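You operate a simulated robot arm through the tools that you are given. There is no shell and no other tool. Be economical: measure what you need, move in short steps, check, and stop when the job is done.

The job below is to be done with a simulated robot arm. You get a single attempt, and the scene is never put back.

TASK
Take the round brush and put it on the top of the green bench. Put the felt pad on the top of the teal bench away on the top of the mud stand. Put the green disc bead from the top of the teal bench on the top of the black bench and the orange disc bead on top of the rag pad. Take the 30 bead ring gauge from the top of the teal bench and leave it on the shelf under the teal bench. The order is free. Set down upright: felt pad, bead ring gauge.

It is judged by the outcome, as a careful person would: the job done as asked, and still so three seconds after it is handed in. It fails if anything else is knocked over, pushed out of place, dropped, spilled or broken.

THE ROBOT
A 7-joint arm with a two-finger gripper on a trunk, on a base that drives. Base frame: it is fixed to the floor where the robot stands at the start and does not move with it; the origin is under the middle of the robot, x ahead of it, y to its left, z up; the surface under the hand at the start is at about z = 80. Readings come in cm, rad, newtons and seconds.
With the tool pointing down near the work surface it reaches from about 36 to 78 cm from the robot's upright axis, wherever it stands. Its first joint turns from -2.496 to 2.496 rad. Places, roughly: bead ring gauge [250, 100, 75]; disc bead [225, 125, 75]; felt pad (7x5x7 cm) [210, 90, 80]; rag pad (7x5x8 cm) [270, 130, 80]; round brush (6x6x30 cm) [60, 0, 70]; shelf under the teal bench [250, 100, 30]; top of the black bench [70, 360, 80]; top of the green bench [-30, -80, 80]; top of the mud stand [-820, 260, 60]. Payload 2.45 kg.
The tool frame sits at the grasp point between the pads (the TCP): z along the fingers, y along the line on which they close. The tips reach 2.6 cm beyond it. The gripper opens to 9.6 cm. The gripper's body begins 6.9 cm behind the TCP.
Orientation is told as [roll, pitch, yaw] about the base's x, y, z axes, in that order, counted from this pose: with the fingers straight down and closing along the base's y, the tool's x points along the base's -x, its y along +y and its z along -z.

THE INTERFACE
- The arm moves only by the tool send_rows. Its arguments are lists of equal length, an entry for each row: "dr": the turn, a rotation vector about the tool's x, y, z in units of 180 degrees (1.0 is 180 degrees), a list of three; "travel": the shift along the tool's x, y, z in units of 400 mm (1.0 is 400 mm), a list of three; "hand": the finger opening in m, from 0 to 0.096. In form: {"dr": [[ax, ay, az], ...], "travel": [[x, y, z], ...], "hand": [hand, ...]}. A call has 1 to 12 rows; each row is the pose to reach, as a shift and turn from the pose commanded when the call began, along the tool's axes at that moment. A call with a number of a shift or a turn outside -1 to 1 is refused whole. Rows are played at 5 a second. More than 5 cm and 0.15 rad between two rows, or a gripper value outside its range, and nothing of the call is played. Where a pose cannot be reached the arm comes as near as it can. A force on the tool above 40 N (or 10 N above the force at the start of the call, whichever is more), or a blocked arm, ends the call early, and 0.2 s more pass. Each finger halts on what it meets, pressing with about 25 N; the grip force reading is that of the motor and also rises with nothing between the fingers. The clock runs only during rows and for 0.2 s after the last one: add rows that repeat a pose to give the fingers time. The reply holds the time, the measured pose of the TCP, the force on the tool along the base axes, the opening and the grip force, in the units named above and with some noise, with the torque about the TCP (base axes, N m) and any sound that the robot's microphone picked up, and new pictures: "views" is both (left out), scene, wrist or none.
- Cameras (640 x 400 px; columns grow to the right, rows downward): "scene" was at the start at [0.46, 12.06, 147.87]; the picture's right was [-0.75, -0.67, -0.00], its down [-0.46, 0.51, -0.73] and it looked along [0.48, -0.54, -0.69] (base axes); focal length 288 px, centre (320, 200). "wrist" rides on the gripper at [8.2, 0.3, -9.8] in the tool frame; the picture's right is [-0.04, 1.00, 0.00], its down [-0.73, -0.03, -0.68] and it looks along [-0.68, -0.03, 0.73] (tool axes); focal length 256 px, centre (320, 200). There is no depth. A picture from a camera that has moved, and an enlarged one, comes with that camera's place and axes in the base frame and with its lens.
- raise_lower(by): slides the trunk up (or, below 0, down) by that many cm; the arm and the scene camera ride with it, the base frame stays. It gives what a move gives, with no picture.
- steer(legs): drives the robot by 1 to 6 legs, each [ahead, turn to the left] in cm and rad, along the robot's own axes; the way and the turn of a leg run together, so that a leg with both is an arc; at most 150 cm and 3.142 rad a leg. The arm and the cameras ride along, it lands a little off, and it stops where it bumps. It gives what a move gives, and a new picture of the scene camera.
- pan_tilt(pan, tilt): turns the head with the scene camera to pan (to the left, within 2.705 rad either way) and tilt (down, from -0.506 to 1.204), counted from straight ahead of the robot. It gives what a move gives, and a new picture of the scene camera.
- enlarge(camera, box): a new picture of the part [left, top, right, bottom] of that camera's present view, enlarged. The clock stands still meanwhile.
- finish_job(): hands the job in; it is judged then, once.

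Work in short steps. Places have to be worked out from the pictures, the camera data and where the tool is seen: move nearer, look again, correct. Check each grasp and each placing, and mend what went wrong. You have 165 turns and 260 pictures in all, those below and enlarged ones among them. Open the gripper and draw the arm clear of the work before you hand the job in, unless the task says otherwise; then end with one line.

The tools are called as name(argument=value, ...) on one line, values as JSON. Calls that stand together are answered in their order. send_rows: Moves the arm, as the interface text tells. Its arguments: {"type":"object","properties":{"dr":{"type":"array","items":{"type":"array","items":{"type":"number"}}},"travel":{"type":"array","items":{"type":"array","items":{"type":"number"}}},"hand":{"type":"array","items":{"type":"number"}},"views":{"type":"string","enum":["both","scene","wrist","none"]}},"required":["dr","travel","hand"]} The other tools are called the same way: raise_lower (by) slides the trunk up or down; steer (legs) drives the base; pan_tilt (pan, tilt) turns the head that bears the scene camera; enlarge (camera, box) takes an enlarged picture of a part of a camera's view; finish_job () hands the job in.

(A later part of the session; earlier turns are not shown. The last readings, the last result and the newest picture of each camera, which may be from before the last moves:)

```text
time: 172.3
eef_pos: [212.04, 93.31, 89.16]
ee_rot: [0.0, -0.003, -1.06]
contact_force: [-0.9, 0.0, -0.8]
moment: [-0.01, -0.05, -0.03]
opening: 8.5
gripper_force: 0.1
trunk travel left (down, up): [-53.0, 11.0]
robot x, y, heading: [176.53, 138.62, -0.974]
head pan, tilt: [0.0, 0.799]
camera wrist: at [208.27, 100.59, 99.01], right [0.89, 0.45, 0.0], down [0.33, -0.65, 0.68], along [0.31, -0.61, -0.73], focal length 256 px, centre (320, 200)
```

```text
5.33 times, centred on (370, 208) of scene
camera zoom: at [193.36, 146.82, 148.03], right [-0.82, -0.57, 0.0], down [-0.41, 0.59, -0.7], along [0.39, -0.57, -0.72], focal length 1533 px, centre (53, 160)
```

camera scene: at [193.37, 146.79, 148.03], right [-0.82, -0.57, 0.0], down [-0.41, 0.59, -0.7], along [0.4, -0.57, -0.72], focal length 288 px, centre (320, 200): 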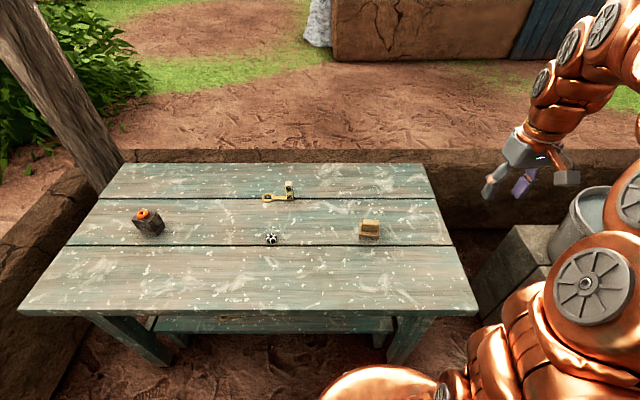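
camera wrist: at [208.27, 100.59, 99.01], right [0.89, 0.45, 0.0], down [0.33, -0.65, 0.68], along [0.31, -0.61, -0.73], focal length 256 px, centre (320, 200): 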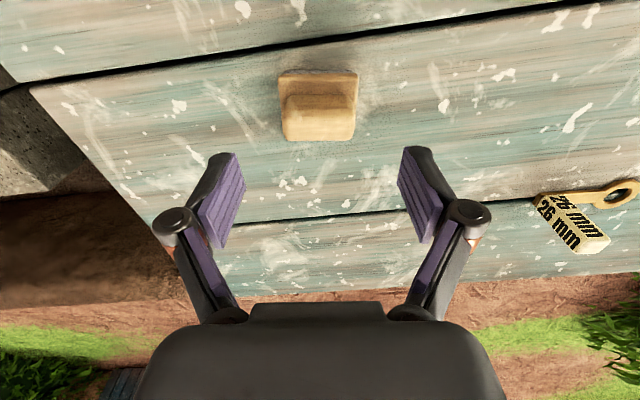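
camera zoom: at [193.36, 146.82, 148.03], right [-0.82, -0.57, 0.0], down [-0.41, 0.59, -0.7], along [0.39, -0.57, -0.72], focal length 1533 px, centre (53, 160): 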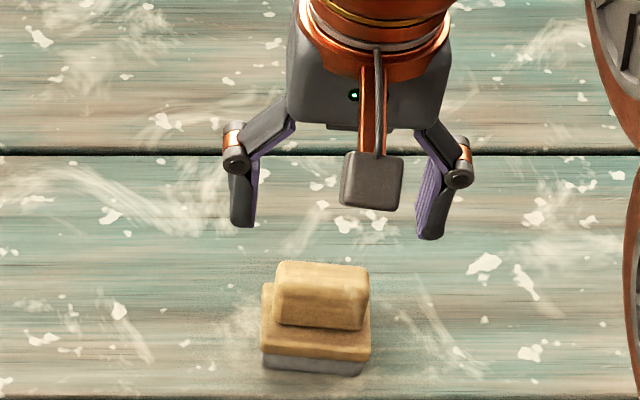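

Aligned and centred. I descend to z≈82.5 and close on the handle.

send_rows(dr=[[0, 0, 0], [0, 0, 0], [0, 0, 0], [0, 0, 0], [0, 0, 0], [0, 0, 0], [0, 0, 0]], travel=[[0.008, 0, 0.08], [0.008, 0, 0.14], [0.008, 0, 0.165], [0.008, 0, 0.165], [0.008, 0, 0.165], [0.008, 0, 0.165], [0.008, 0, 0.165]], hand=[0.085, 0.085, 0.085, 0.06, 0.03, 0.03, 0.03], views="wrist")

enlarge(camera="scene", box=[310, 170, 430, 245])

```text
time: 173.9
eef_pos: [211.81, 93.59, 82.73]
ee_rot: [0.001, -0.004, -1.057]
contact_force: [-0.6, 0.1, 4.0]
moment: [-0.02, 0.03, 0.0]
opening: 5.13
gripper_force: 25.0
trunk travel left (down, up): [-53.0, 11.0]
robot x, y, heading: [176.49, 138.63, -0.967]
head pan, tilt: [0.0, 0.799]
camera wrist: at [208.15, 100.97, 92.56], right [0.89, 0.46, 0.0], down [0.33, -0.65, 0.68], along [0.31, -0.61, -0.73], focal length 256 px, centre (320, 200)
```

wrist: 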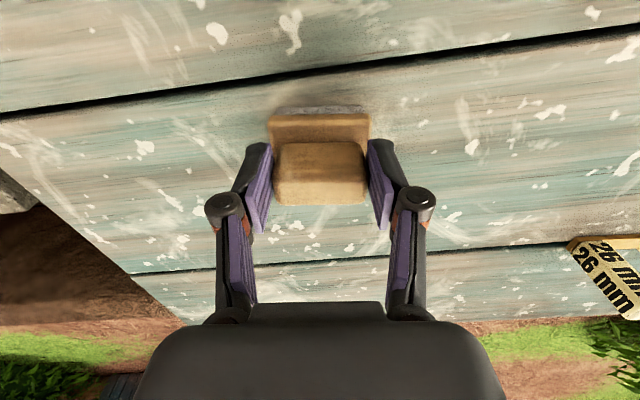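

```text
5.33 times, centred on (370, 208) of scene
camera zoom: at [193.37, 146.81, 148.03], right [-0.82, -0.57, 0.0], down [-0.41, 0.59, -0.7], along [0.39, -0.57, -0.72], focal length 1533 px, centre (53, 160)
```

zoom: 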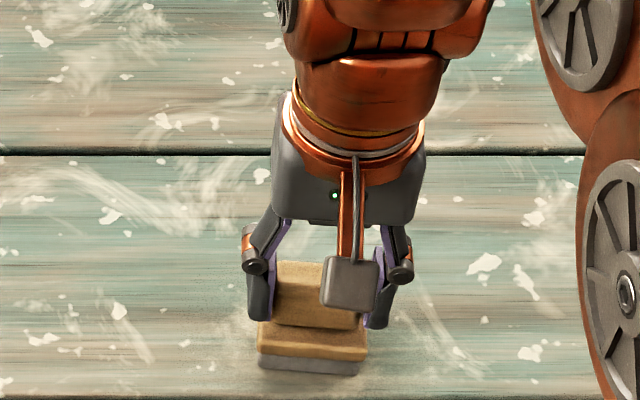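

Gripped (5.1 cm). Lift and verify.

send_rows(dr=[[0, 0, 0], [0, 0, 0], [0, 0, 0], [0, 0, 0], [0, 0, 0]], travel=[[0, 0, -0.06], [0, 0, -0.16], [0, 0, -0.26], [0, 0, -0.36], [0, 0, -0.46]], hand=[0.03, 0.03, 0.03, 0.03, 0.03])

```text
time: 175.2
eef_pos: [211.7, 93.75, 100.82]
ee_rot: [0.001, -0.003, -1.06]
contact_force: [-0.1, -1.3, -0.9]
moment: [0.0, -0.01, -0.01]
opening: 5.15
gripper_force: 25.1
trunk travel left (down, up): [-53.0, 11.0]
robot x, y, heading: [176.53, 138.99, -0.969]
head pan, tilt: [0.0, 0.799]
camera scene: at [193.4, 146.78, 148.03], right [-0.82, -0.57, 0.0], down [-0.41, 0.59, -0.7], along [0.39, -0.57, -0.72], focal length 288 px, centre (320, 200)
camera wrist: at [207.98, 101.06, 110.62], right [0.89, 0.45, 0.0], down [0.33, -0.65, 0.68], along [0.31, -0.61, -0.73], focal length 256 px, centre (320, 200)
```

scene: 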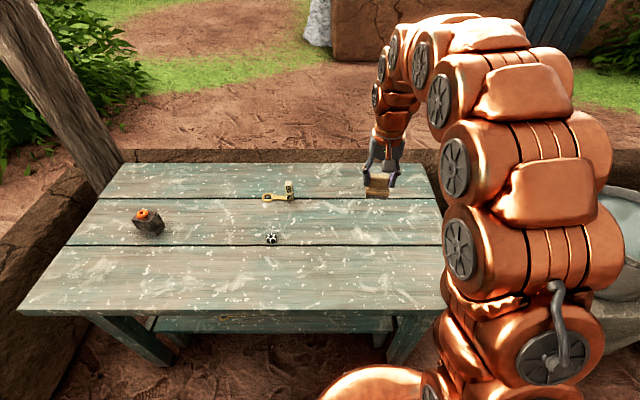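
wrist: 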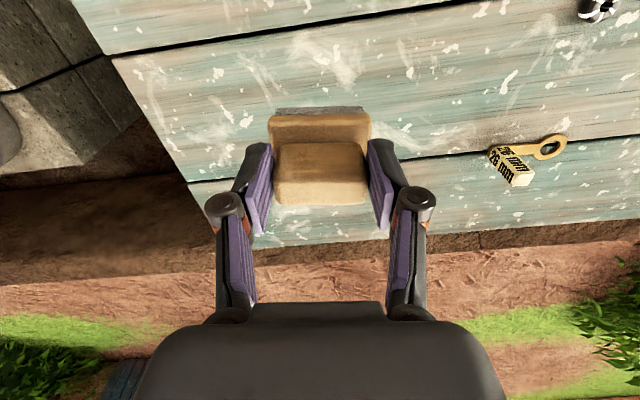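

Pad is held level. I retract the arm, back away, turn toward the far mud stand and look along the way.

send_rows(dr=[[0, 0, 0], [0, 0, 0], [0, 0, 0]], travel=[[0.1, 0, -0.04], [0.2, 0, -0.08], [0.3, 0, -0.1]], hand=[0.03, 0.03, 0.03], views="none")

steer(legs=[[-55, 0], [0, -2.12]])

pan_tilt(pan=0.1, tilt=0.1)

```text
time: 175.9
eef_pos: [205.83, 104.04, 104.94]
ee_rot: [0.0, -0.003, -1.058]
contact_force: [1.1, -0.3, -1.0]
moment: [0.07, 0.07, -0.01]
opening: 5.13
gripper_force: 25.2
trunk travel left (down, up): [-53.0, 11.0]
robot x, y, heading: [176.68, 138.88, -0.966]
head pan, tilt: [0.0, 0.799]
```

```text
time: 184.2
eef_pos: [100.53, 176.75, 104.8]
ee_rot: [-0.001, -0.004, 3.116]
contact_force: [0.4, -0.4, -0.7]
moment: [-0.04, -0.03, -0.02]
opening: 5.14
gripper_force: 25.2
trunk travel left (down, up): [-53.0, 11.0]
robot x, y, heading: [145.43, 183.78, -3.083]
head pan, tilt: [0.0, 0.799]
camera scene: at [143.58, 165.57, 148.03], right [-0.06, 1.0, 0.0], down [0.72, 0.05, -0.7], along [-0.7, -0.04, -0.72], focal length 288 px, centre (320, 200)
```

scene: 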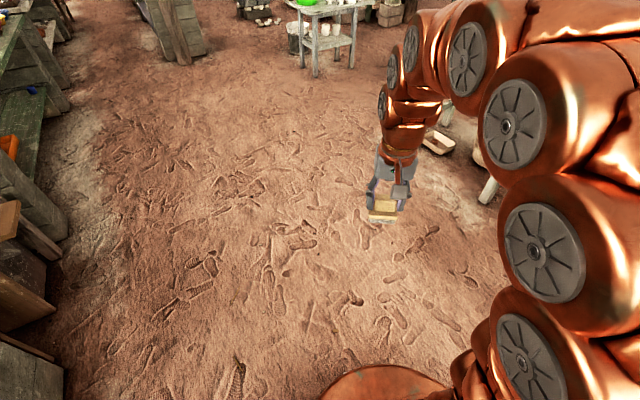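

```text
time: 185.2
eef_pos: [100.5, 176.74, 104.92]
ee_rot: [-0.001, -0.002, 3.115]
contact_force: [-0.3, 0.0, -0.6]
moment: [-0.01, -0.02, -0.01]
opening: 5.12
gripper_force: 25.1
trunk travel left (down, up): [-53.0, 11.0]
robot x, y, heading: [145.85, 183.73, -3.076]
head pan, tilt: [0.099, 0.099]
camera scene: at [142.55, 164.59, 154.32], right [-0.16, 0.99, 0.0], down [0.1, 0.02, -0.99], along [-0.98, -0.16, -0.1], focal length 288 px, centre (320, 200)
```

scene: 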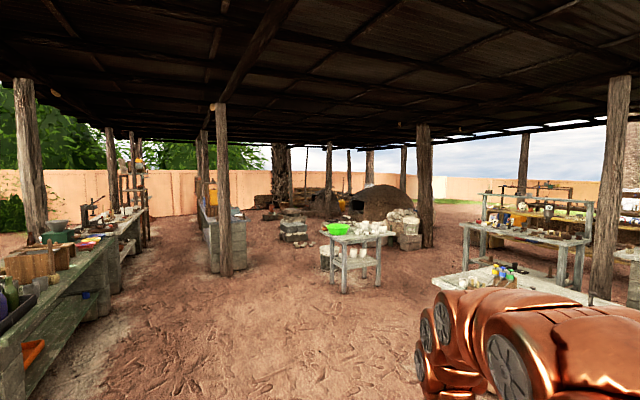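

I enlarge the far area around where the mud stand should appear (about pixel (397,205)).

enlarge(camera="scene", box=[240, 150, 480, 300])

```text
2.67 times, centred on (360, 225) of scene
camera zoom: at [142.55, 164.59, 154.32], right [-0.16, 0.99, 0.0], down [0.1, 0.02, -0.99], along [-0.98, -0.16, -0.1], focal length 767 px, centre (213, 133)
```

zoom: 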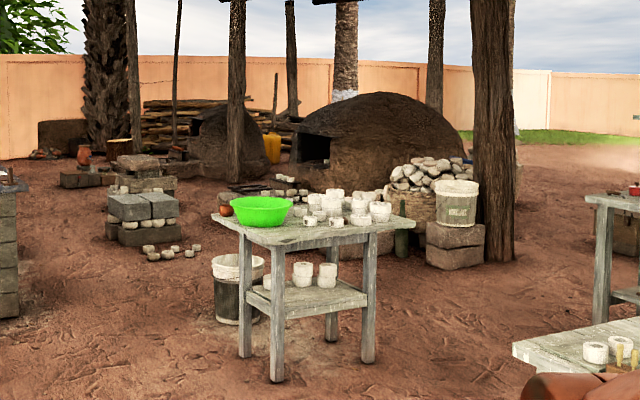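

The kiln area is ~9 m away. I drive the open corridor left of the white table, then look again.

steer(legs=[[0, 0.256], [150, 0], [150, 0], [95, 0], [0, -0.608]])

pan_tilt(pan=0.0, tilt=0.15)

```text
time: 206.9
eef_pos: [-274.94, 56.06, 104.86]
ee_rot: [0.0, -0.003, 2.795]
contact_force: [-0.6, 0.0, 0.1]
moment: [0.0, 0.01, 0.01]
opening: 5.12
gripper_force: 24.6
trunk travel left (down, up): [-53.0, 11.0]
robot x, y, heading: [-229.85, 48.57, 2.884]
head pan, tilt: [0.099, 0.099]
camera scene: at [-238.83, 31.29, 154.33], right [0.16, 0.99, 0.0], down [0.1, -0.02, -1.0], along [-0.98, 0.16, -0.1], focal length 288 px, centre (320, 200)
```

scene: 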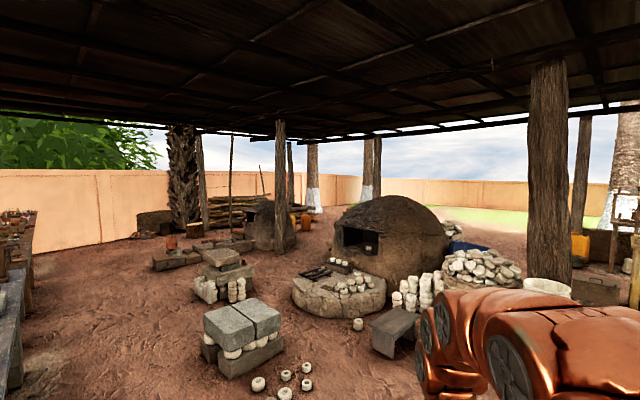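

```text
time: 207.6
eef_pos: [-274.77, 56.15, 104.86]
ee_rot: [0.001, -0.003, 2.794]
contact_force: [1.4, 0.0, -0.8]
moment: [0.01, 0.0, -0.01]
opening: 5.12
gripper_force: 24.9
trunk travel left (down, up): [-53.0, 11.0]
robot x, y, heading: [-229.94, 48.54, 2.881]
head pan, tilt: [0.0, 0.15]
camera scene: at [-238.7, 32.2, 153.86], right [0.25, 0.97, 0.0], down [0.14, -0.04, -0.99], along [-0.96, 0.25, -0.15], focal length 288 px, centre (320, 200)
```

scene: 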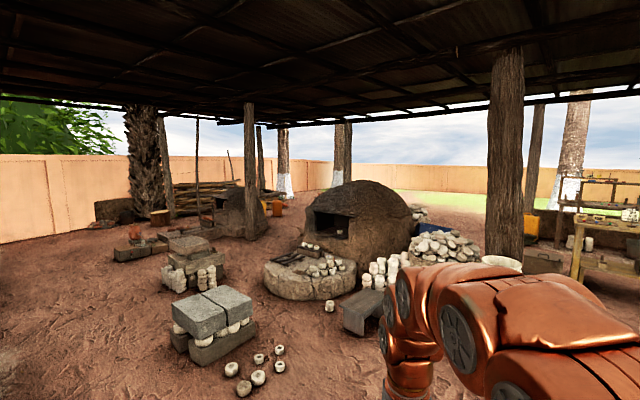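

The mud stand's coordinates lie behind the big kiln. I look to the right side to find a way around.

pan_tilt(pan=-0.6, tilt=0.15)

enlarge(camera="scene", box=[0, 150, 320, 350])

```text
time: 208.6
eef_pos: [-274.91, 56.19, 104.86]
ee_rot: [-0.001, -0.003, 2.795]
contact_force: [0.5, -0.5, -1.2]
moment: [0.02, -0.05, 0.03]
opening: 5.13
gripper_force: 25.1
trunk travel left (down, up): [-53.0, 11.0]
robot x, y, heading: [-229.96, 48.56, 2.88]
head pan, tilt: [-0.6, 0.15]
camera scene: at [-235.81, 36.85, 153.86], right [0.76, 0.65, 0.0], down [0.1, -0.11, -0.99], along [-0.65, 0.75, -0.15], focal length 288 px, centre (320, 200)
```

scene: 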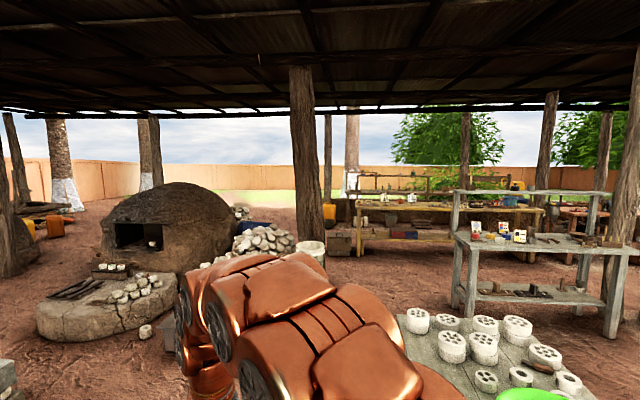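

```text
2.00 times, centred on (160, 250) of scene
camera zoom: at [-235.81, 36.85, 153.86], right [0.76, 0.65, 0.0], down [0.1, -0.11, -0.99], along [-0.65, 0.75, -0.15], focal length 575 px, centre (640, 100)
```

zoom: 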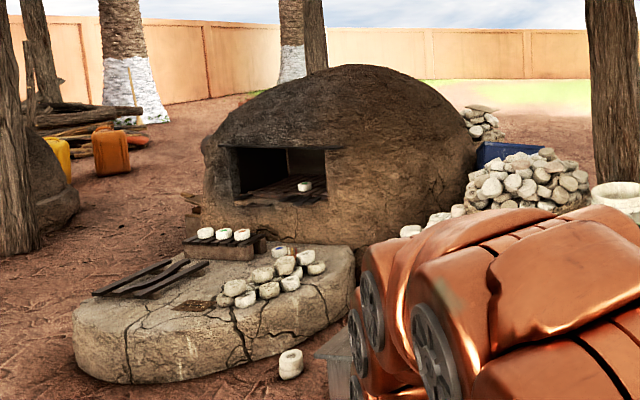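

There is a way on the right: between the white table and the kiln, then past the post. I go in two checked stages.

steer(legs=[[0, -0.37], [150, 0], [0, -0.7]])

pan_tilt(pan=0.3, tilt=0.3)

```text
time: 213.1
eef_pos: [-306.34, 99.2, 104.86]
ee_rot: [0.0, -0.003, 2.406]
contact_force: [-1.2, -0.2, -0.9]
moment: [0.02, -0.04, 0.01]
opening: 5.11
gripper_force: 25.0
trunk travel left (down, up): [-53.0, 11.0]
robot x, y, heading: [-267.86, 75.11, 2.482]
head pan, tilt: [-0.6, 0.15]
stopped in leg 2: the robot was blocked; the commanded pose is now the measured one
camera scene: at [-277.75, 66.46, 153.86], right [0.95, 0.31, 0.0], down [0.05, -0.14, -0.99], along [-0.31, 0.94, -0.15], focal length 288 px, centre (320, 200)
```

scene: 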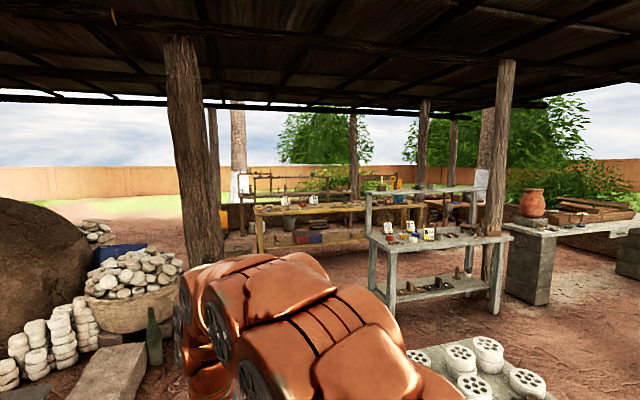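

```text
time: 214.3
eef_pos: [-306.26, 99.03, 104.97]
ee_rot: [0.0, -0.002, 2.404]
contact_force: [-0.1, 0.5, -0.9]
moment: [0.02, 0.0, 0.0]
opening: 5.11
gripper_force: 25.0
trunk travel left (down, up): [-53.0, 11.0]
robot x, y, heading: [-267.54, 74.87, 2.491]
head pan, tilt: [0.3, 0.3]
camera scene: at [-283.61, 60.9, 152.46], right [0.35, 0.94, 0.0], down [0.28, -0.1, -0.96], along [-0.9, 0.33, -0.3], focal length 288 px, centre (320, 200)
```

scene: 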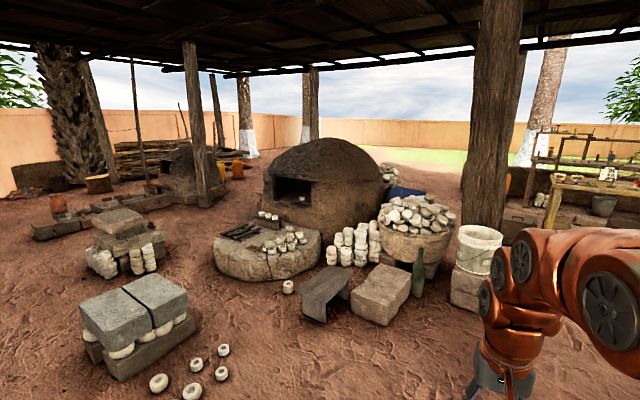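

The base was blocked after ~46 cm. I look down on the right side to see what it met.

pan_tilt(pan=-0.9, tilt=0.8)

pan_tilt(pan=0.1, tilt=1.1)

```text
time: 215.7
eef_pos: [-306.41, 99.25, 104.88]
ee_rot: [0.003, -0.003, 2.405]
contact_force: [-0.2, 0.4, -0.9]
moment: [0.05, 0.0, -0.03]
opening: 5.12
gripper_force: 24.0
trunk travel left (down, up): [-53.0, 11.0]
robot x, y, heading: [-267.65, 74.59, 2.485]
head pan, tilt: [-0.901, 0.799]
camera scene: at [-274.98, 65.72, 148.03], right [1.0, 0.02, 0.0], down [0.01, -0.72, -0.7], along [-0.01, 0.7, -0.72], focal length 288 px, centre (320, 200)
```

scene: 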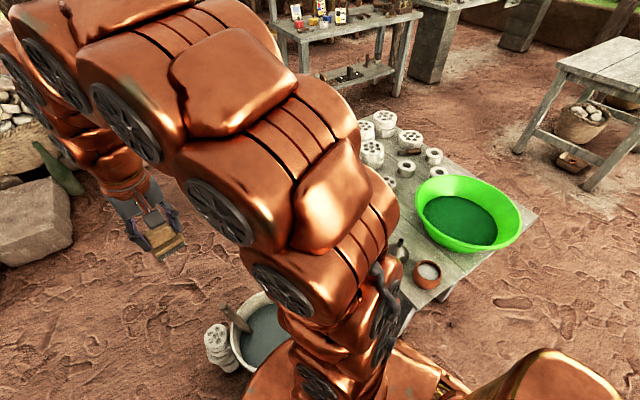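

```text
time: 217.0
eef_pos: [-306.28, 99.22, 105.05]
ee_rot: [0.0, -0.004, 2.406]
contact_force: [0.4, 0.1, -0.3]
moment: [0.0, 0.01, 0.02]
opening: 5.11
gripper_force: 24.9
trunk travel left (down, up): [-53.0, 11.0]
robot x, y, heading: [-267.56, 74.97, 2.491]
head pan, tilt: [0.099, 1.1]
camera scene: at [-280.22, 60.98, 145.85], right [0.53, 0.85, 0.0], down [0.76, -0.47, -0.45], along [-0.39, 0.24, -0.89], focal length 288 px, centre (320, 200)
```

scene: 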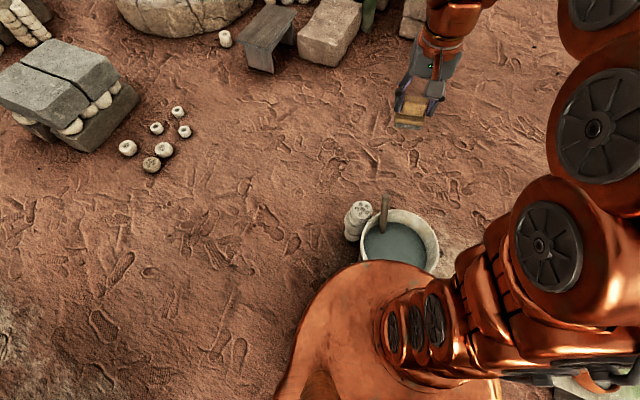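

The base touched a bucket of water standing by the table; it looks undisturbed. I back off and take a path further left, midway between the bucket and the stone blocks.

enlarge(camera="scene", box=[300, 170, 480, 300])

steer(legs=[[-30, 0], [0, 0.755], [134, 0]])

```text
3.08 times, centred on (390, 235) of scene
camera zoom: at [-280.22, 60.98, 145.85], right [0.53, 0.85, 0.0], down [0.76, -0.47, -0.45], along [-0.39, 0.24, -0.89], focal length 885 px, centre (105, 92)
```

zoom: 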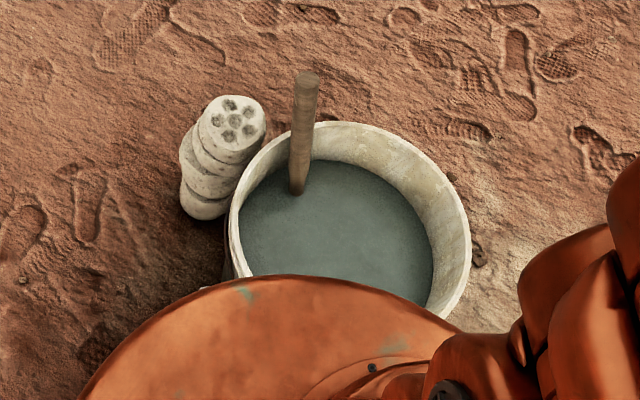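

```text
time: 227.4
eef_pos: [-424.23, 33.81, 104.94]
ee_rot: [-0.001, -0.002, -3.116]
contact_force: [-0.3, -0.4, -0.8]
moment: [0.01, -0.03, -0.02]
opening: 5.13
gripper_force: 24.9
trunk travel left (down, up): [-53.0, 11.0]
robot x, y, heading: [-379.7, 42.7, -3.035]
head pan, tilt: [0.099, 1.1]
camera scene: at [-378.93, 24.28, 145.85], right [-0.21, 0.98, 0.0], down [0.87, 0.18, -0.45], along [-0.44, -0.09, -0.89], focal length 288 px, centre (320, 200)
```

scene: 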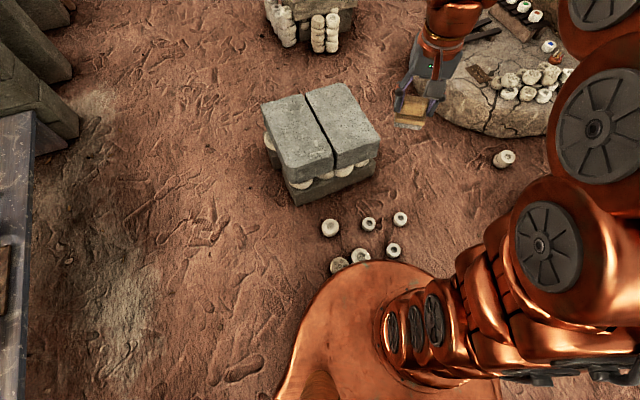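

Small beads on the floor are just ahead of the base. I back 6 cm, turn right to head north, and drive between the obstacles.

steer(legs=[[-6, 0], [0, -1.62]])

pan_tilt(pan=0.0, tilt=0.7)

```text
time: 232.3
eef_pos: [-380.45, 88.78, 105.01]
ee_rot: [0.0, -0.003, 1.54]
contact_force: [-0.1, 0.0, -1.4]
moment: [0.01, 0.01, -0.03]
opening: 5.1
gripper_force: 24.2
trunk travel left (down, up): [-53.0, 11.0]
robot x, y, heading: [-373.71, 43.68, 1.622]
head pan, tilt: [0.099, 1.1]
camera scene: at [-392.66, 44.09, 145.85], right [0.99, 0.15, 0.0], down [0.13, -0.88, -0.45], along [-0.07, 0.45, -0.89], focal length 288 px, centre (320, 200)
```

scene: 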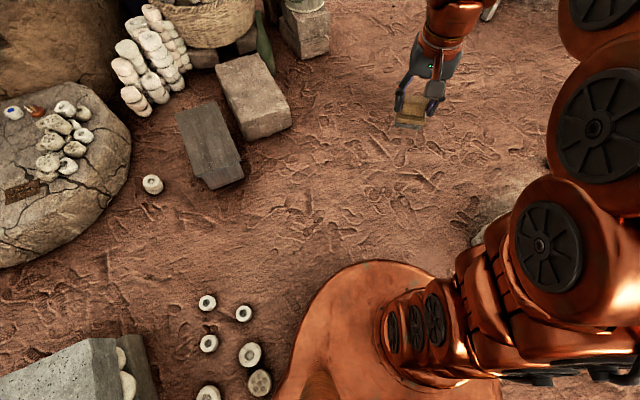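

```text
time: 233.2
eef_pos: [-380.5, 88.75, 104.9]
ee_rot: [0.001, -0.002, 1.54]
contact_force: [0.2, 0.1, -0.8]
moment: [-0.04, 0.01, 0.01]
opening: 5.12
gripper_force: 25.0
trunk travel left (down, up): [-53.0, 11.0]
robot x, y, heading: [-373.44, 43.61, 1.623]
head pan, tilt: [0.0, 0.7]
camera scene: at [-392.15, 46.33, 148.84], right [1.0, 0.05, 0.0], down [0.03, -0.64, -0.76], along [-0.04, 0.76, -0.64], focal length 288 px, centre (320, 200)
```

scene: 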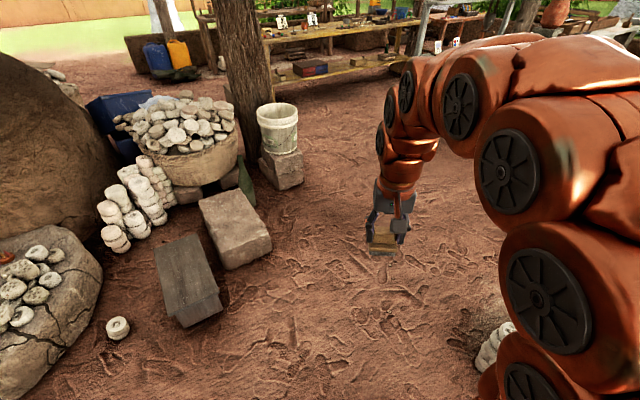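

Clear lane ahead. I proceed north then bear left past the post.

steer(legs=[[0, -0.05], [110, 0], [0, -0.07], [118, 0], [0, 0.85]])

pan_tilt(pan=0.2, tilt=0.35)

```text
time: 247.2
eef_pos: [-401.16, 296.04, 104.98]
ee_rot: [0.0, -0.004, 2.256]
contact_force: [-0.8, -0.3, -0.9]
moment: [0.0, 0.01, -0.02]
opening: 5.12
gripper_force: 24.8
trunk travel left (down, up): [-53.0, 11.0]
robot x, y, heading: [-366.73, 266.53, 2.335]
head pan, tilt: [0.0, 0.7]
camera scene: at [-382.17, 256.41, 148.85], right [0.72, 0.69, 0.0], down [0.45, -0.46, -0.76], along [-0.53, 0.55, -0.64], focal length 288 px, centre (320, 200)
```

scene: 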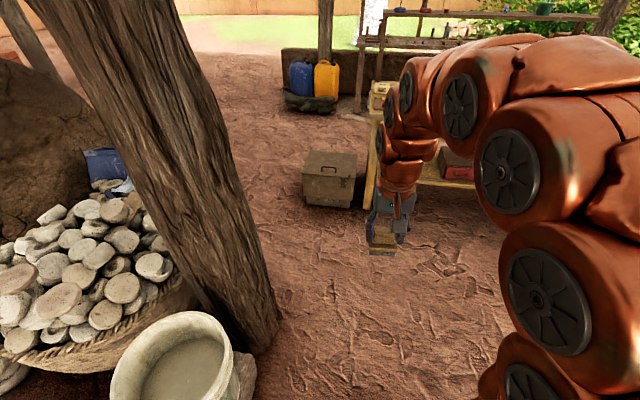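

```text
time: 248.1
eef_pos: [-401.27, 296.08, 104.98]
ee_rot: [0.0, -0.003, 2.256]
contact_force: [0.2, -0.4, -1.5]
moment: [0.0, 0.03, -0.01]
opening: 5.13
gripper_force: 25.1
trunk travel left (down, up): [-53.0, 11.0]
robot x, y, heading: [-367.03, 266.78, 2.345]
head pan, tilt: [0.201, 0.351]
camera scene: at [-383.94, 255.58, 151.98], right [0.57, 0.82, 0.0], down [0.28, -0.2, -0.94], along [-0.77, 0.53, -0.34], focal length 288 px, centre (320, 200)
```

scene: 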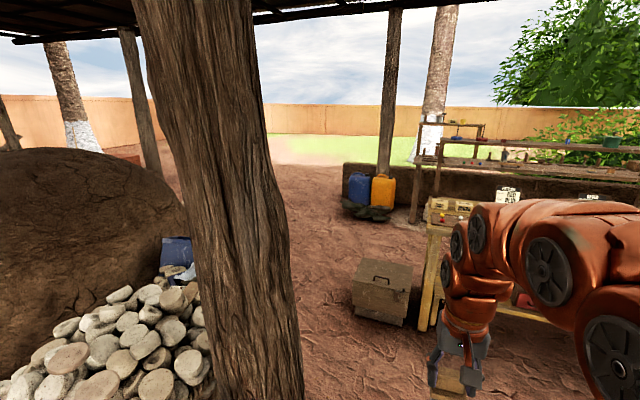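

The passage between post and box is narrow but passable. I go around in an arc: first toward (-425,350), then westward past the post.

steer(legs=[[0, -0.165], [101, 0], [0, 1.24]])

pan_tilt(pan=0.0, tilt=0.8)

```text
time: 257.1
eef_pos: [-467.3, 332.76, 104.96]
ee_rot: [0.0, -0.004, -2.938]
contact_force: [-0.5, 0.0, -1.4]
moment: [0.0, 0.04, -0.02]
opening: 5.12
gripper_force: 25.0
trunk travel left (down, up): [-53.0, 11.0]
robot x, y, heading: [-425.13, 349.6, -2.858]
head pan, tilt: [0.201, 0.351]
camera scene: at [-423.47, 329.34, 151.99], right [-0.47, 0.88, 0.0], down [0.3, 0.16, -0.94], along [-0.83, -0.44, -0.34], focal length 288 px, centre (320, 200)
```

scene: 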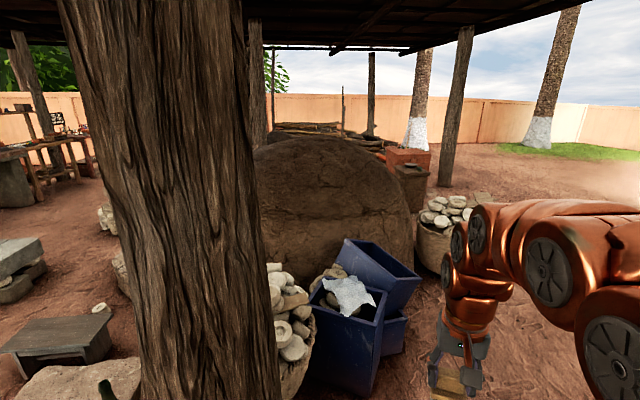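

```text
time: 258.0
eef_pos: [-467.39, 332.73, 104.93]
ee_rot: [0.001, -0.003, -2.94]
contact_force: [-0.1, 0.1, -1.2]
moment: [0.03, -0.03, 0.01]
opening: 5.12
gripper_force: 25.7
trunk travel left (down, up): [-53.0, 11.0]
robot x, y, heading: [-425.19, 349.46, -2.854]
head pan, tilt: [0.0, 0.799]
camera scene: at [-422.98, 331.42, 148.03], right [-0.28, 0.96, 0.0], down [0.69, 0.2, -0.7], along [-0.67, -0.2, -0.72], focal length 288 px, centre (320, 200)
```

scene: 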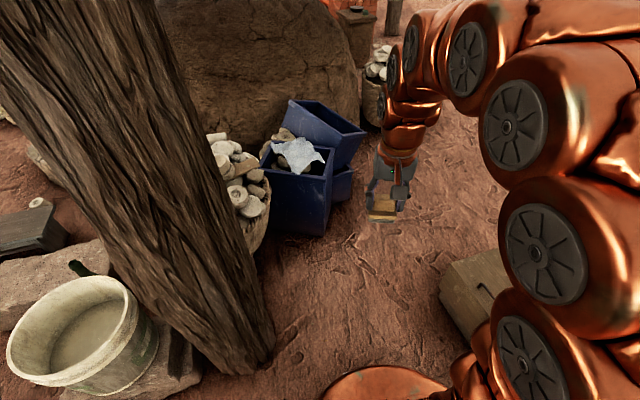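

The kiln side has blue bins, leaving a gap of ~75 cm to the box. I edge forward to (-452,334) and measure the gap carefully before passing.

steer(legs=[[0, 0.23], [31, 0], [0, -0.645]])

pan_tilt(pan=0.15, tilt=1.0)

pan_tilt(pan=-0.5, tilt=1.1)

```text
time: 262.7
eef_pos: [-497.67, 336.88, 104.92]
ee_rot: [0.001, -0.002, 2.909]
contact_force: [-0.2, 0.6, -1.0]
moment: [0.0, -0.03, 0.01]
opening: 5.12
gripper_force: 25.3
trunk travel left (down, up): [-53.0, 11.0]
robot x, y, heading: [-451.82, 334.46, 2.989]
head pan, tilt: [0.0, 0.799]
camera scene: at [-457.88, 317.02, 148.03], right [0.15, 0.99, 0.0], down [0.71, -0.11, -0.7], along [-0.69, 0.1, -0.72], focal length 288 px, centre (320, 200)
```

scene: 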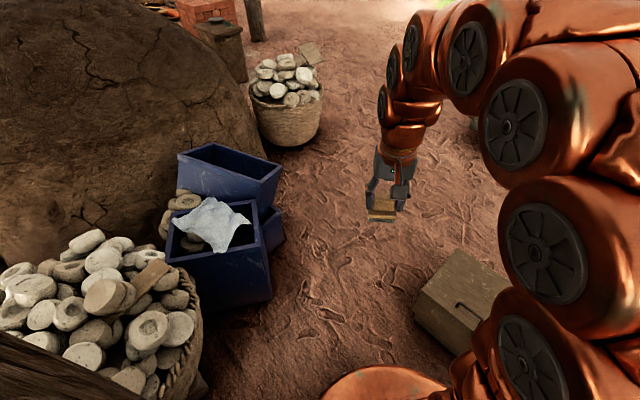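

```text
time: 263.4
eef_pos: [-497.59, 337.05, 105.11]
ee_rot: [-0.001, -0.004, 2.91]
contact_force: [-0.1, 0.5, -0.5]
moment: [0.03, -0.04, 0.02]
opening: 5.16
gripper_force: 25.0
trunk travel left (down, up): [-53.0, 11.0]
robot x, y, heading: [-452.25, 334.25, 2.994]
head pan, tilt: [0.15, 1.0]
camera scene: at [-456.87, 315.81, 146.52], right [0.0, 1.0, 0.0], down [0.84, 0.0, -0.54], along [-0.54, 0.0, -0.84], focal length 288 px, centre (320, 200)
```

scene: 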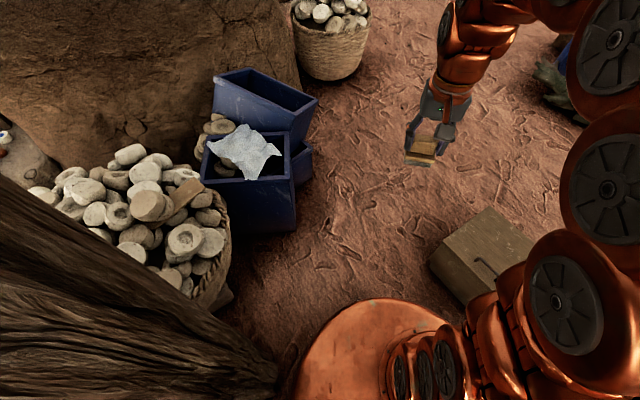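

```text
time: 264.4
eef_pos: [-497.44, 336.89, 104.97]
ee_rot: [0.0, -0.004, 2.911]
contact_force: [-0.2, -0.8, -0.9]
moment: [0.06, 0.02, 0.02]
opening: 5.11
gripper_force: 25.1
trunk travel left (down, up): [-53.0, 11.0]
robot x, y, heading: [-451.71, 334.41, 2.987]
head pan, tilt: [-0.499, 1.1]
camera scene: at [-454.93, 319.63, 145.85], right [0.6, 0.8, 0.0], down [0.71, -0.54, -0.45], along [-0.36, 0.27, -0.89], focal length 288 px, centre (320, 200)
```

scene: 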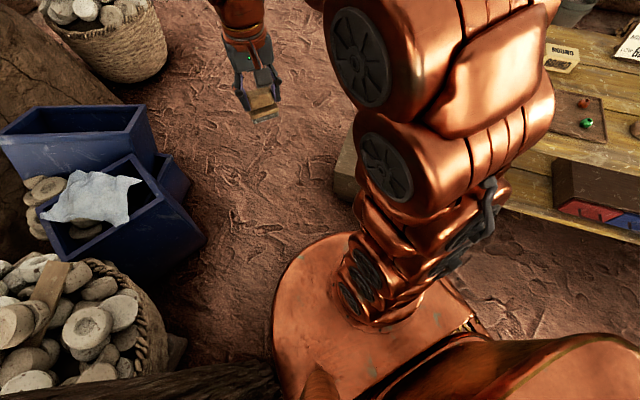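

I re-aim and enlarge the gap to measure corners precisely.

pan_tilt(pan=0.15, tilt=1.0)

enlarge(camera="scene", box=[280, 150, 560, 325])

```text
time: 265.4
eef_pos: [-497.6, 336.97, 104.99]
ee_rot: [-0.001, -0.003, 2.91]
contact_force: [0.2, -0.2, -0.1]
moment: [0.02, 0.0, -0.04]
opening: 5.11
gripper_force: 25.3
trunk travel left (down, up): [-53.0, 11.0]
robot x, y, heading: [-451.85, 334.8, 2.995]
head pan, tilt: [0.15, 1.0]
camera scene: at [-456.87, 315.82, 146.51], right [0.0, 1.0, 0.0], down [0.84, 0.0, -0.54], along [-0.54, 0.0, -0.84], focal length 288 px, centre (320, 200)
```

scene: 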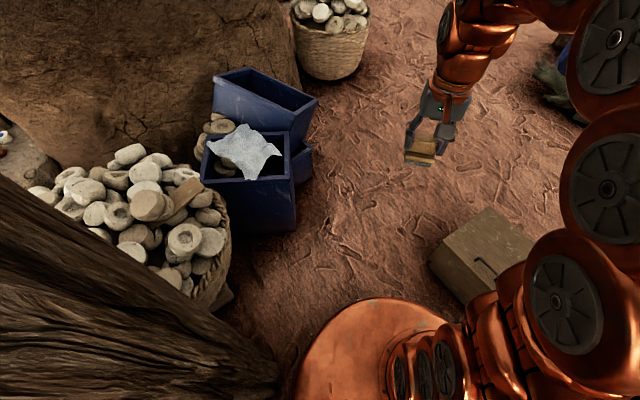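

```text
2.29 times, centred on (420, 238) of scene
camera zoom: at [-456.87, 315.82, 146.51], right [0.0, 1.0, 0.0], down [0.84, 0.0, -0.54], along [-0.54, 0.0, -0.84], focal length 657 px, centre (91, 114)
```

zoom: 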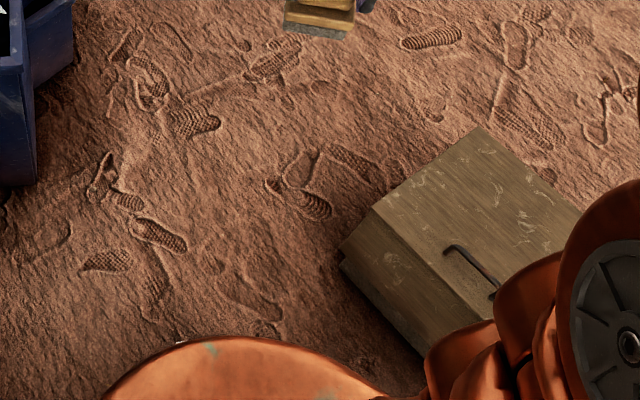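

The pinch is ~74 cm; from the bucket contact the base radius is ~30 cm, so I pass through the middle (-519,338).

steer(legs=[[0, 0.098], [68, 0]])

```text
time: 269.8
eef_pos: [-567.47, 336.68, 104.87]
ee_rot: [0.0, -0.004, 2.999]
contact_force: [-0.4, -1.1, -0.5]
moment: [-0.03, 0.01, 0.0]
opening: 5.12
gripper_force: 24.8
trunk travel left (down, up): [-53.0, 11.0]
robot x, y, heading: [-522.05, 338.58, 3.078]
head pan, tilt: [0.15, 1.0]
camera scene: at [-524.9, 319.29, 146.51], right [-0.09, 1.0, 0.0], down [0.84, 0.08, -0.54], along [-0.54, -0.05, -0.84], focal length 288 px, centre (320, 200)
```

scene: 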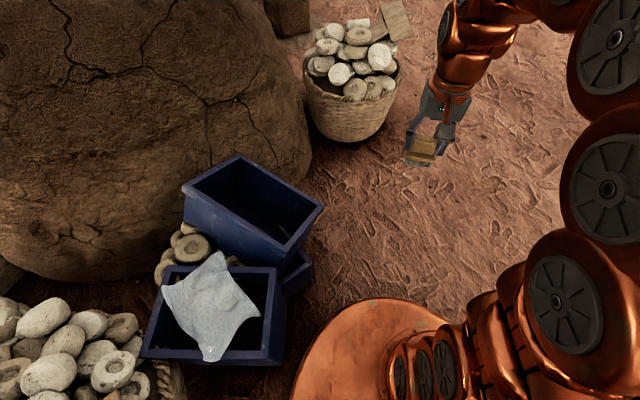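

Through without touching. I turn slightly right and continue past the basket.

steer(legs=[[0, -0.33], [105, 0], [0, 0.3]])

pan_tilt(pan=0.3, tilt=0.4)

```text
time: 272.8
eef_pos: [-580.28, 356.61, 105.05]
ee_rot: [0.001, -0.003, 2.701]
contact_force: [0.1, 0.1, -0.3]
moment: [-0.01, -0.01, -0.02]
opening: 5.1
gripper_force: 24.8
trunk travel left (down, up): [-53.0, 11.0]
robot x, y, heading: [-536.4, 345.29, 2.784]
head pan, tilt: [0.15, 1.0]
stopped in leg 2: the robot was blocked; the commanded pose is now the measured one
camera scene: at [-544.73, 327.57, 146.52], right [0.2, 0.98, 0.0], down [0.82, -0.17, -0.54], along [-0.53, 0.11, -0.84], focal length 288 px, centre (320, 200)
```

scene: 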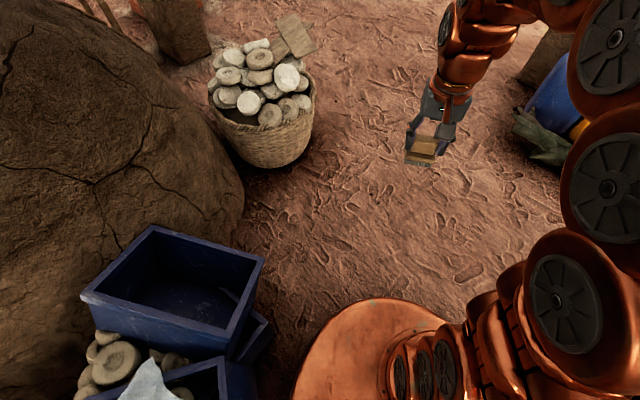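

```text
time: 273.8
eef_pos: [-580.23, 356.51, 104.97]
ee_rot: [0.0, -0.004, 2.7]
contact_force: [-0.5, 0.5, -1.0]
moment: [-0.01, 0.0, -0.01]
opening: 5.11
gripper_force: 24.9
trunk travel left (down, up): [-53.0, 11.0]
robot x, y, heading: [-536.16, 345.08, 2.788]
head pan, tilt: [0.3, 0.4]
camera scene: at [-547.16, 326.65, 151.53], right [0.05, 1.0, 0.0], down [0.39, -0.02, -0.92], along [-0.92, 0.05, -0.39], focal length 288 px, centre (320, 200)
```

scene: 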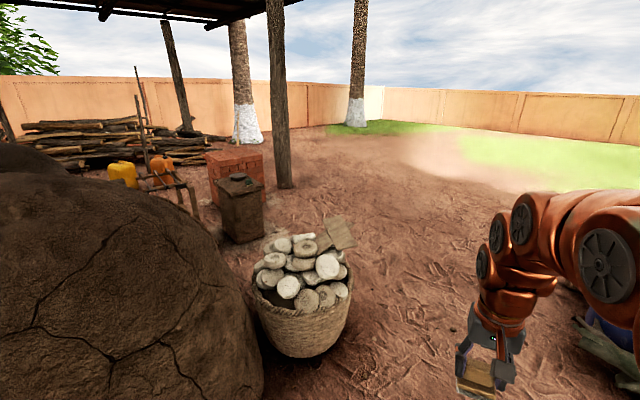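

Blocked again after 15 cm, though the floor ahead is clear. I look at both sides of the base to see the contact.

pan_tilt(pan=-1.6, tilt=1.1)

pan_tilt(pan=0.9, tilt=1.1)

```text
time: 275.6
eef_pos: [-580.2, 356.69, 104.89]
ee_rot: [0.001, -0.004, 2.701]
contact_force: [-0.5, -0.3, -0.5]
moment: [0.03, 0.0, -0.04]
opening: 5.12
gripper_force: 25.4
trunk travel left (down, up): [-53.0, 11.0]
robot x, y, heading: [-536.68, 345.31, 2.784]
head pan, tilt: [-1.6, 1.1]
camera scene: at [-535.55, 332.0, 145.85], right [0.93, -0.37, 0.0], down [-0.33, -0.83, -0.45], along [0.17, 0.42, -0.89], focal length 288 px, centre (320, 200)
```

scene: 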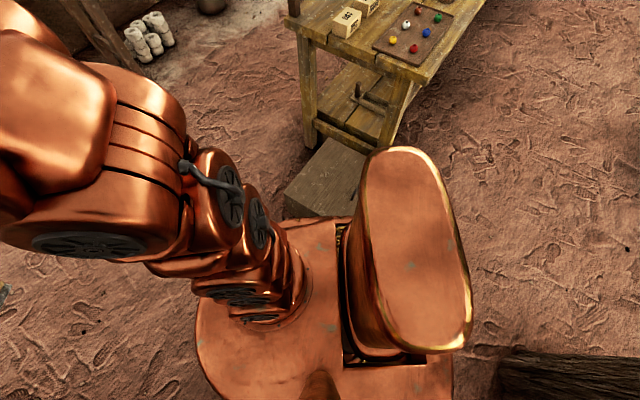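

```text
time: 277.9
eef_pos: [-580.26, 356.66, 104.96]
ee_rot: [0.002, -0.003, 2.701]
contact_force: [-0.4, 0.3, -1.6]
moment: [0.01, 0.01, -0.01]
opening: 5.13
gripper_force: 24.9
trunk travel left (down, up): [-53.0, 11.0]
robot x, y, heading: [-536.22, 344.73, 2.785]
head pan, tilt: [0.901, 1.1]
camera scene: at [-543.31, 322.87, 145.85], right [-0.52, 0.85, 0.0], down [0.76, 0.46, -0.45], along [-0.39, -0.24, -0.89], focal length 288 px, centre (320, 200)
```

scene: 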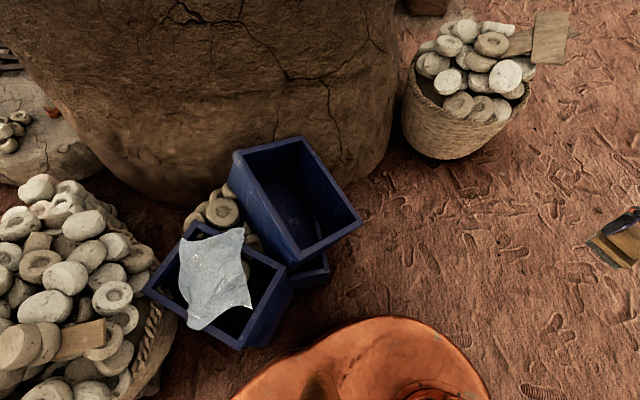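

The robot has a long rear part, which may be grazing the box or a bin. I look more closely at each side.

enlarge(camera="scene", box=[140, 200, 460, 400])

pan_tilt(pan=-2.0, tilt=1.1)

pan_tilt(pan=2.0, tilt=1.1)

```text
2.00 times, centred on (300, 300) of scene
camera zoom: at [-543.31, 322.87, 145.85], right [-0.52, 0.85, 0.0], down [0.76, 0.46, -0.45], along [-0.39, -0.24, -0.89], focal length 575 px, centre (360, 0)
```

zoom: 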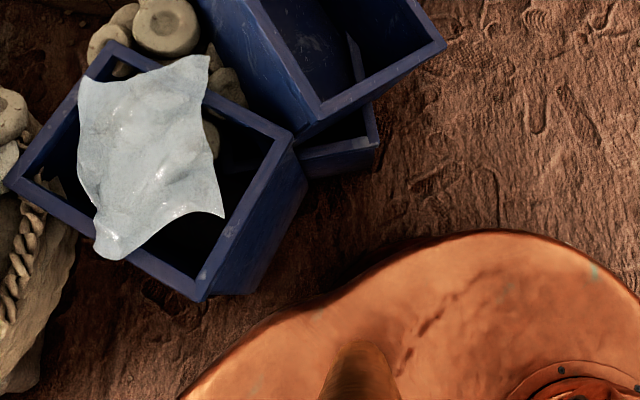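

```text
time: 280.4
eef_pos: [-580.35, 356.6, 104.96]
ee_rot: [0.0, -0.003, 2.701]
contact_force: [-0.7, -0.7, -0.3]
moment: [0.03, 0.02, 0.02]
opening: 5.1
gripper_force: 24.9
trunk travel left (down, up): [-53.0, 11.0]
robot x, y, heading: [-536.29, 344.72, 2.79]
head pan, tilt: [-2.0, 1.1]
camera scene: at [-533.46, 330.62, 145.85], right [0.71, -0.71, 0.0], down [-0.63, -0.63, -0.45], along [0.32, 0.32, -0.89], focal length 288 px, centre (320, 200)
```

scene: 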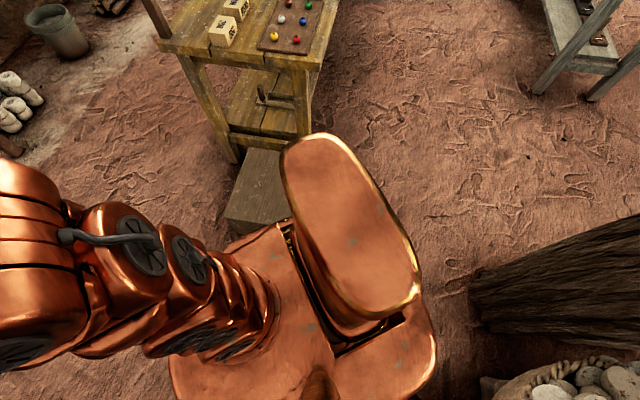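

```text
time: 283.7
eef_pos: [-580.28, 356.55, 104.85]
ee_rot: [0.0, -0.005, 2.701]
contact_force: [-0.4, -0.9, -1.2]
moment: [0.01, 0.01, -0.06]
opening: 5.12
gripper_force: 24.7
trunk travel left (down, up): [-53.0, 11.0]
robot x, y, heading: [-536.21, 345.13, 2.79]
head pan, tilt: [2.0, 1.1]
camera scene: at [-537.44, 319.85, 145.85], right [-1.0, -0.07, 0.0], down [-0.07, 0.89, -0.45], along [0.03, -0.45, -0.89], focal length 288 px, centre (320, 200)
```

scene: 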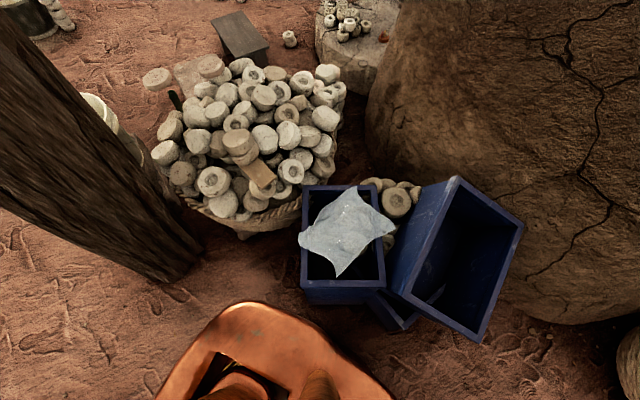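

The box seems to be the tight side and there is room toward the bins. I back up a little, turn slightly left, and go forward again.

steer(legs=[[-6, 0], [0, 0.22], [30, 0]])

```text
time: 286.1
eef_pos: [-580.71, 344.79, 104.82]
ee_rot: [0.002, -0.002, 2.94]
contact_force: [-1.2, 0.3, -1.1]
moment: [-0.03, 0.0, 0.01]
opening: 5.13
gripper_force: 25.1
trunk travel left (down, up): [-53.0, 11.0]
robot x, y, heading: [-535.21, 343.86, 3.027]
head pan, tilt: [2.0, 1.1]
stopped in leg 3: the robot was blocked; the commanded pose is now the measured one
camera scene: at [-530.34, 319.37, 145.85], right [-0.95, -0.31, 0.0], down [-0.28, 0.85, -0.45], along [0.14, -0.43, -0.89], focal length 288 px, centre (320, 200)
```

scene: 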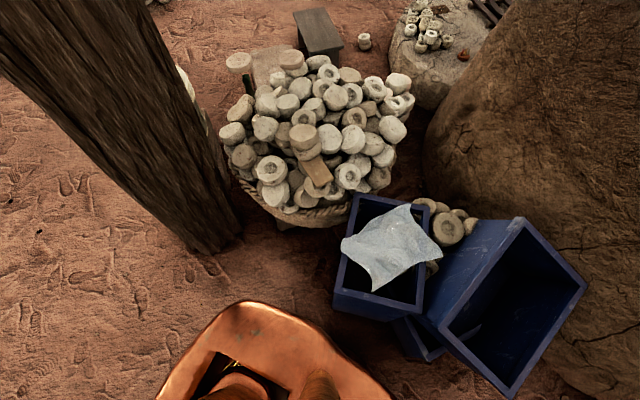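

Blocked at the same place with another heading, so the obstacle is probably hidden behind the arm at the front right. I check the wrist view and forward view.

pan_tilt(pan=-0.3, tilt=1.2)

enlarge(camera="wrist", box=[0, 0, 640, 400])

pan_tilt(pan=-1.3, tilt=0.7)

```text
time: 288.2
eef_pos: [-580.57, 344.73, 104.82]
ee_rot: [0.0, -0.001, 2.939]
contact_force: [0.1, 0.7, -0.4]
moment: [-0.03, 0.01, -0.04]
opening: 5.14
gripper_force: 25.6
trunk travel left (down, up): [-53.0, 11.0]
robot x, y, heading: [-535.23, 343.56, 3.03]
head pan, tilt: [-0.3, 1.201]
camera scene: at [-537.42, 327.6, 145.25], right [0.4, 0.92, 0.0], down [0.85, -0.38, -0.36], along [-0.33, 0.15, -0.93], focal length 288 px, centre (320, 200)
```

scene: 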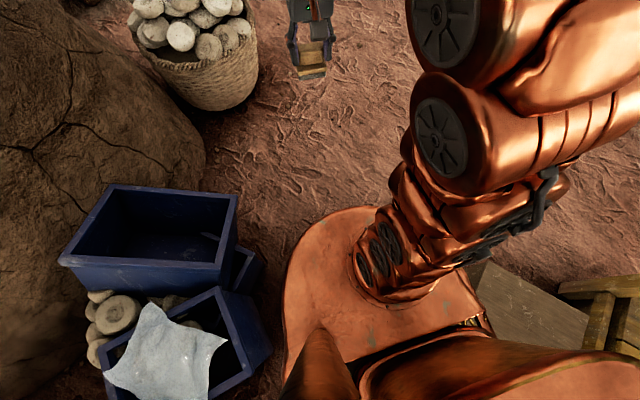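

```text
1.00 times, centred on (320, 200) of wrist (not enlarged: the box is as wide or as high as the picture)
camera zoom: at [-572.81, 342.77, 114.72], right [-0.24, -0.97, 0.0], down [-0.71, 0.18, 0.68], along [-0.66, 0.16, -0.73], focal length 256 px, centre (320, 200)
```

zoom: 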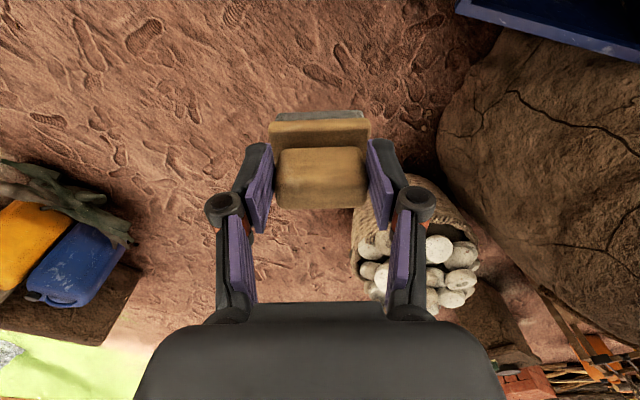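

```text
time: 289.5
eef_pos: [-580.73, 344.69, 104.75]
ee_rot: [0.0, -0.002, 2.94]
contact_force: [-0.4, 0.1, -1.4]
moment: [-0.01, 0.04, -0.01]
opening: 5.1
gripper_force: 24.8
trunk travel left (down, up): [-53.0, 11.0]
robot x, y, heading: [-535.18, 343.95, 3.022]
head pan, tilt: [-1.3, 0.7]
camera scene: at [-533.63, 333.74, 148.85], right [0.99, 0.16, 0.0], down [0.1, -0.64, -0.76], along [-0.12, 0.76, -0.64], focal length 288 px, centre (320, 200)
```

scene: 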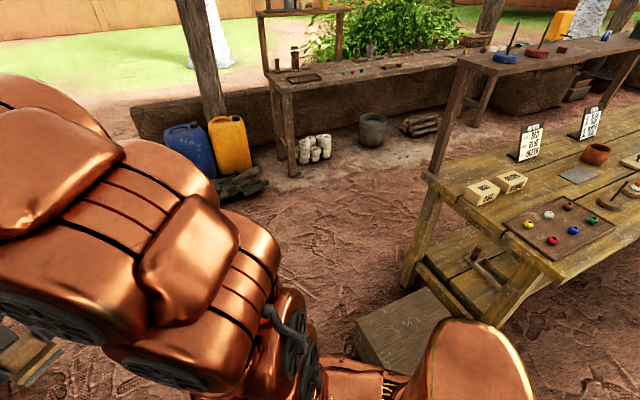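

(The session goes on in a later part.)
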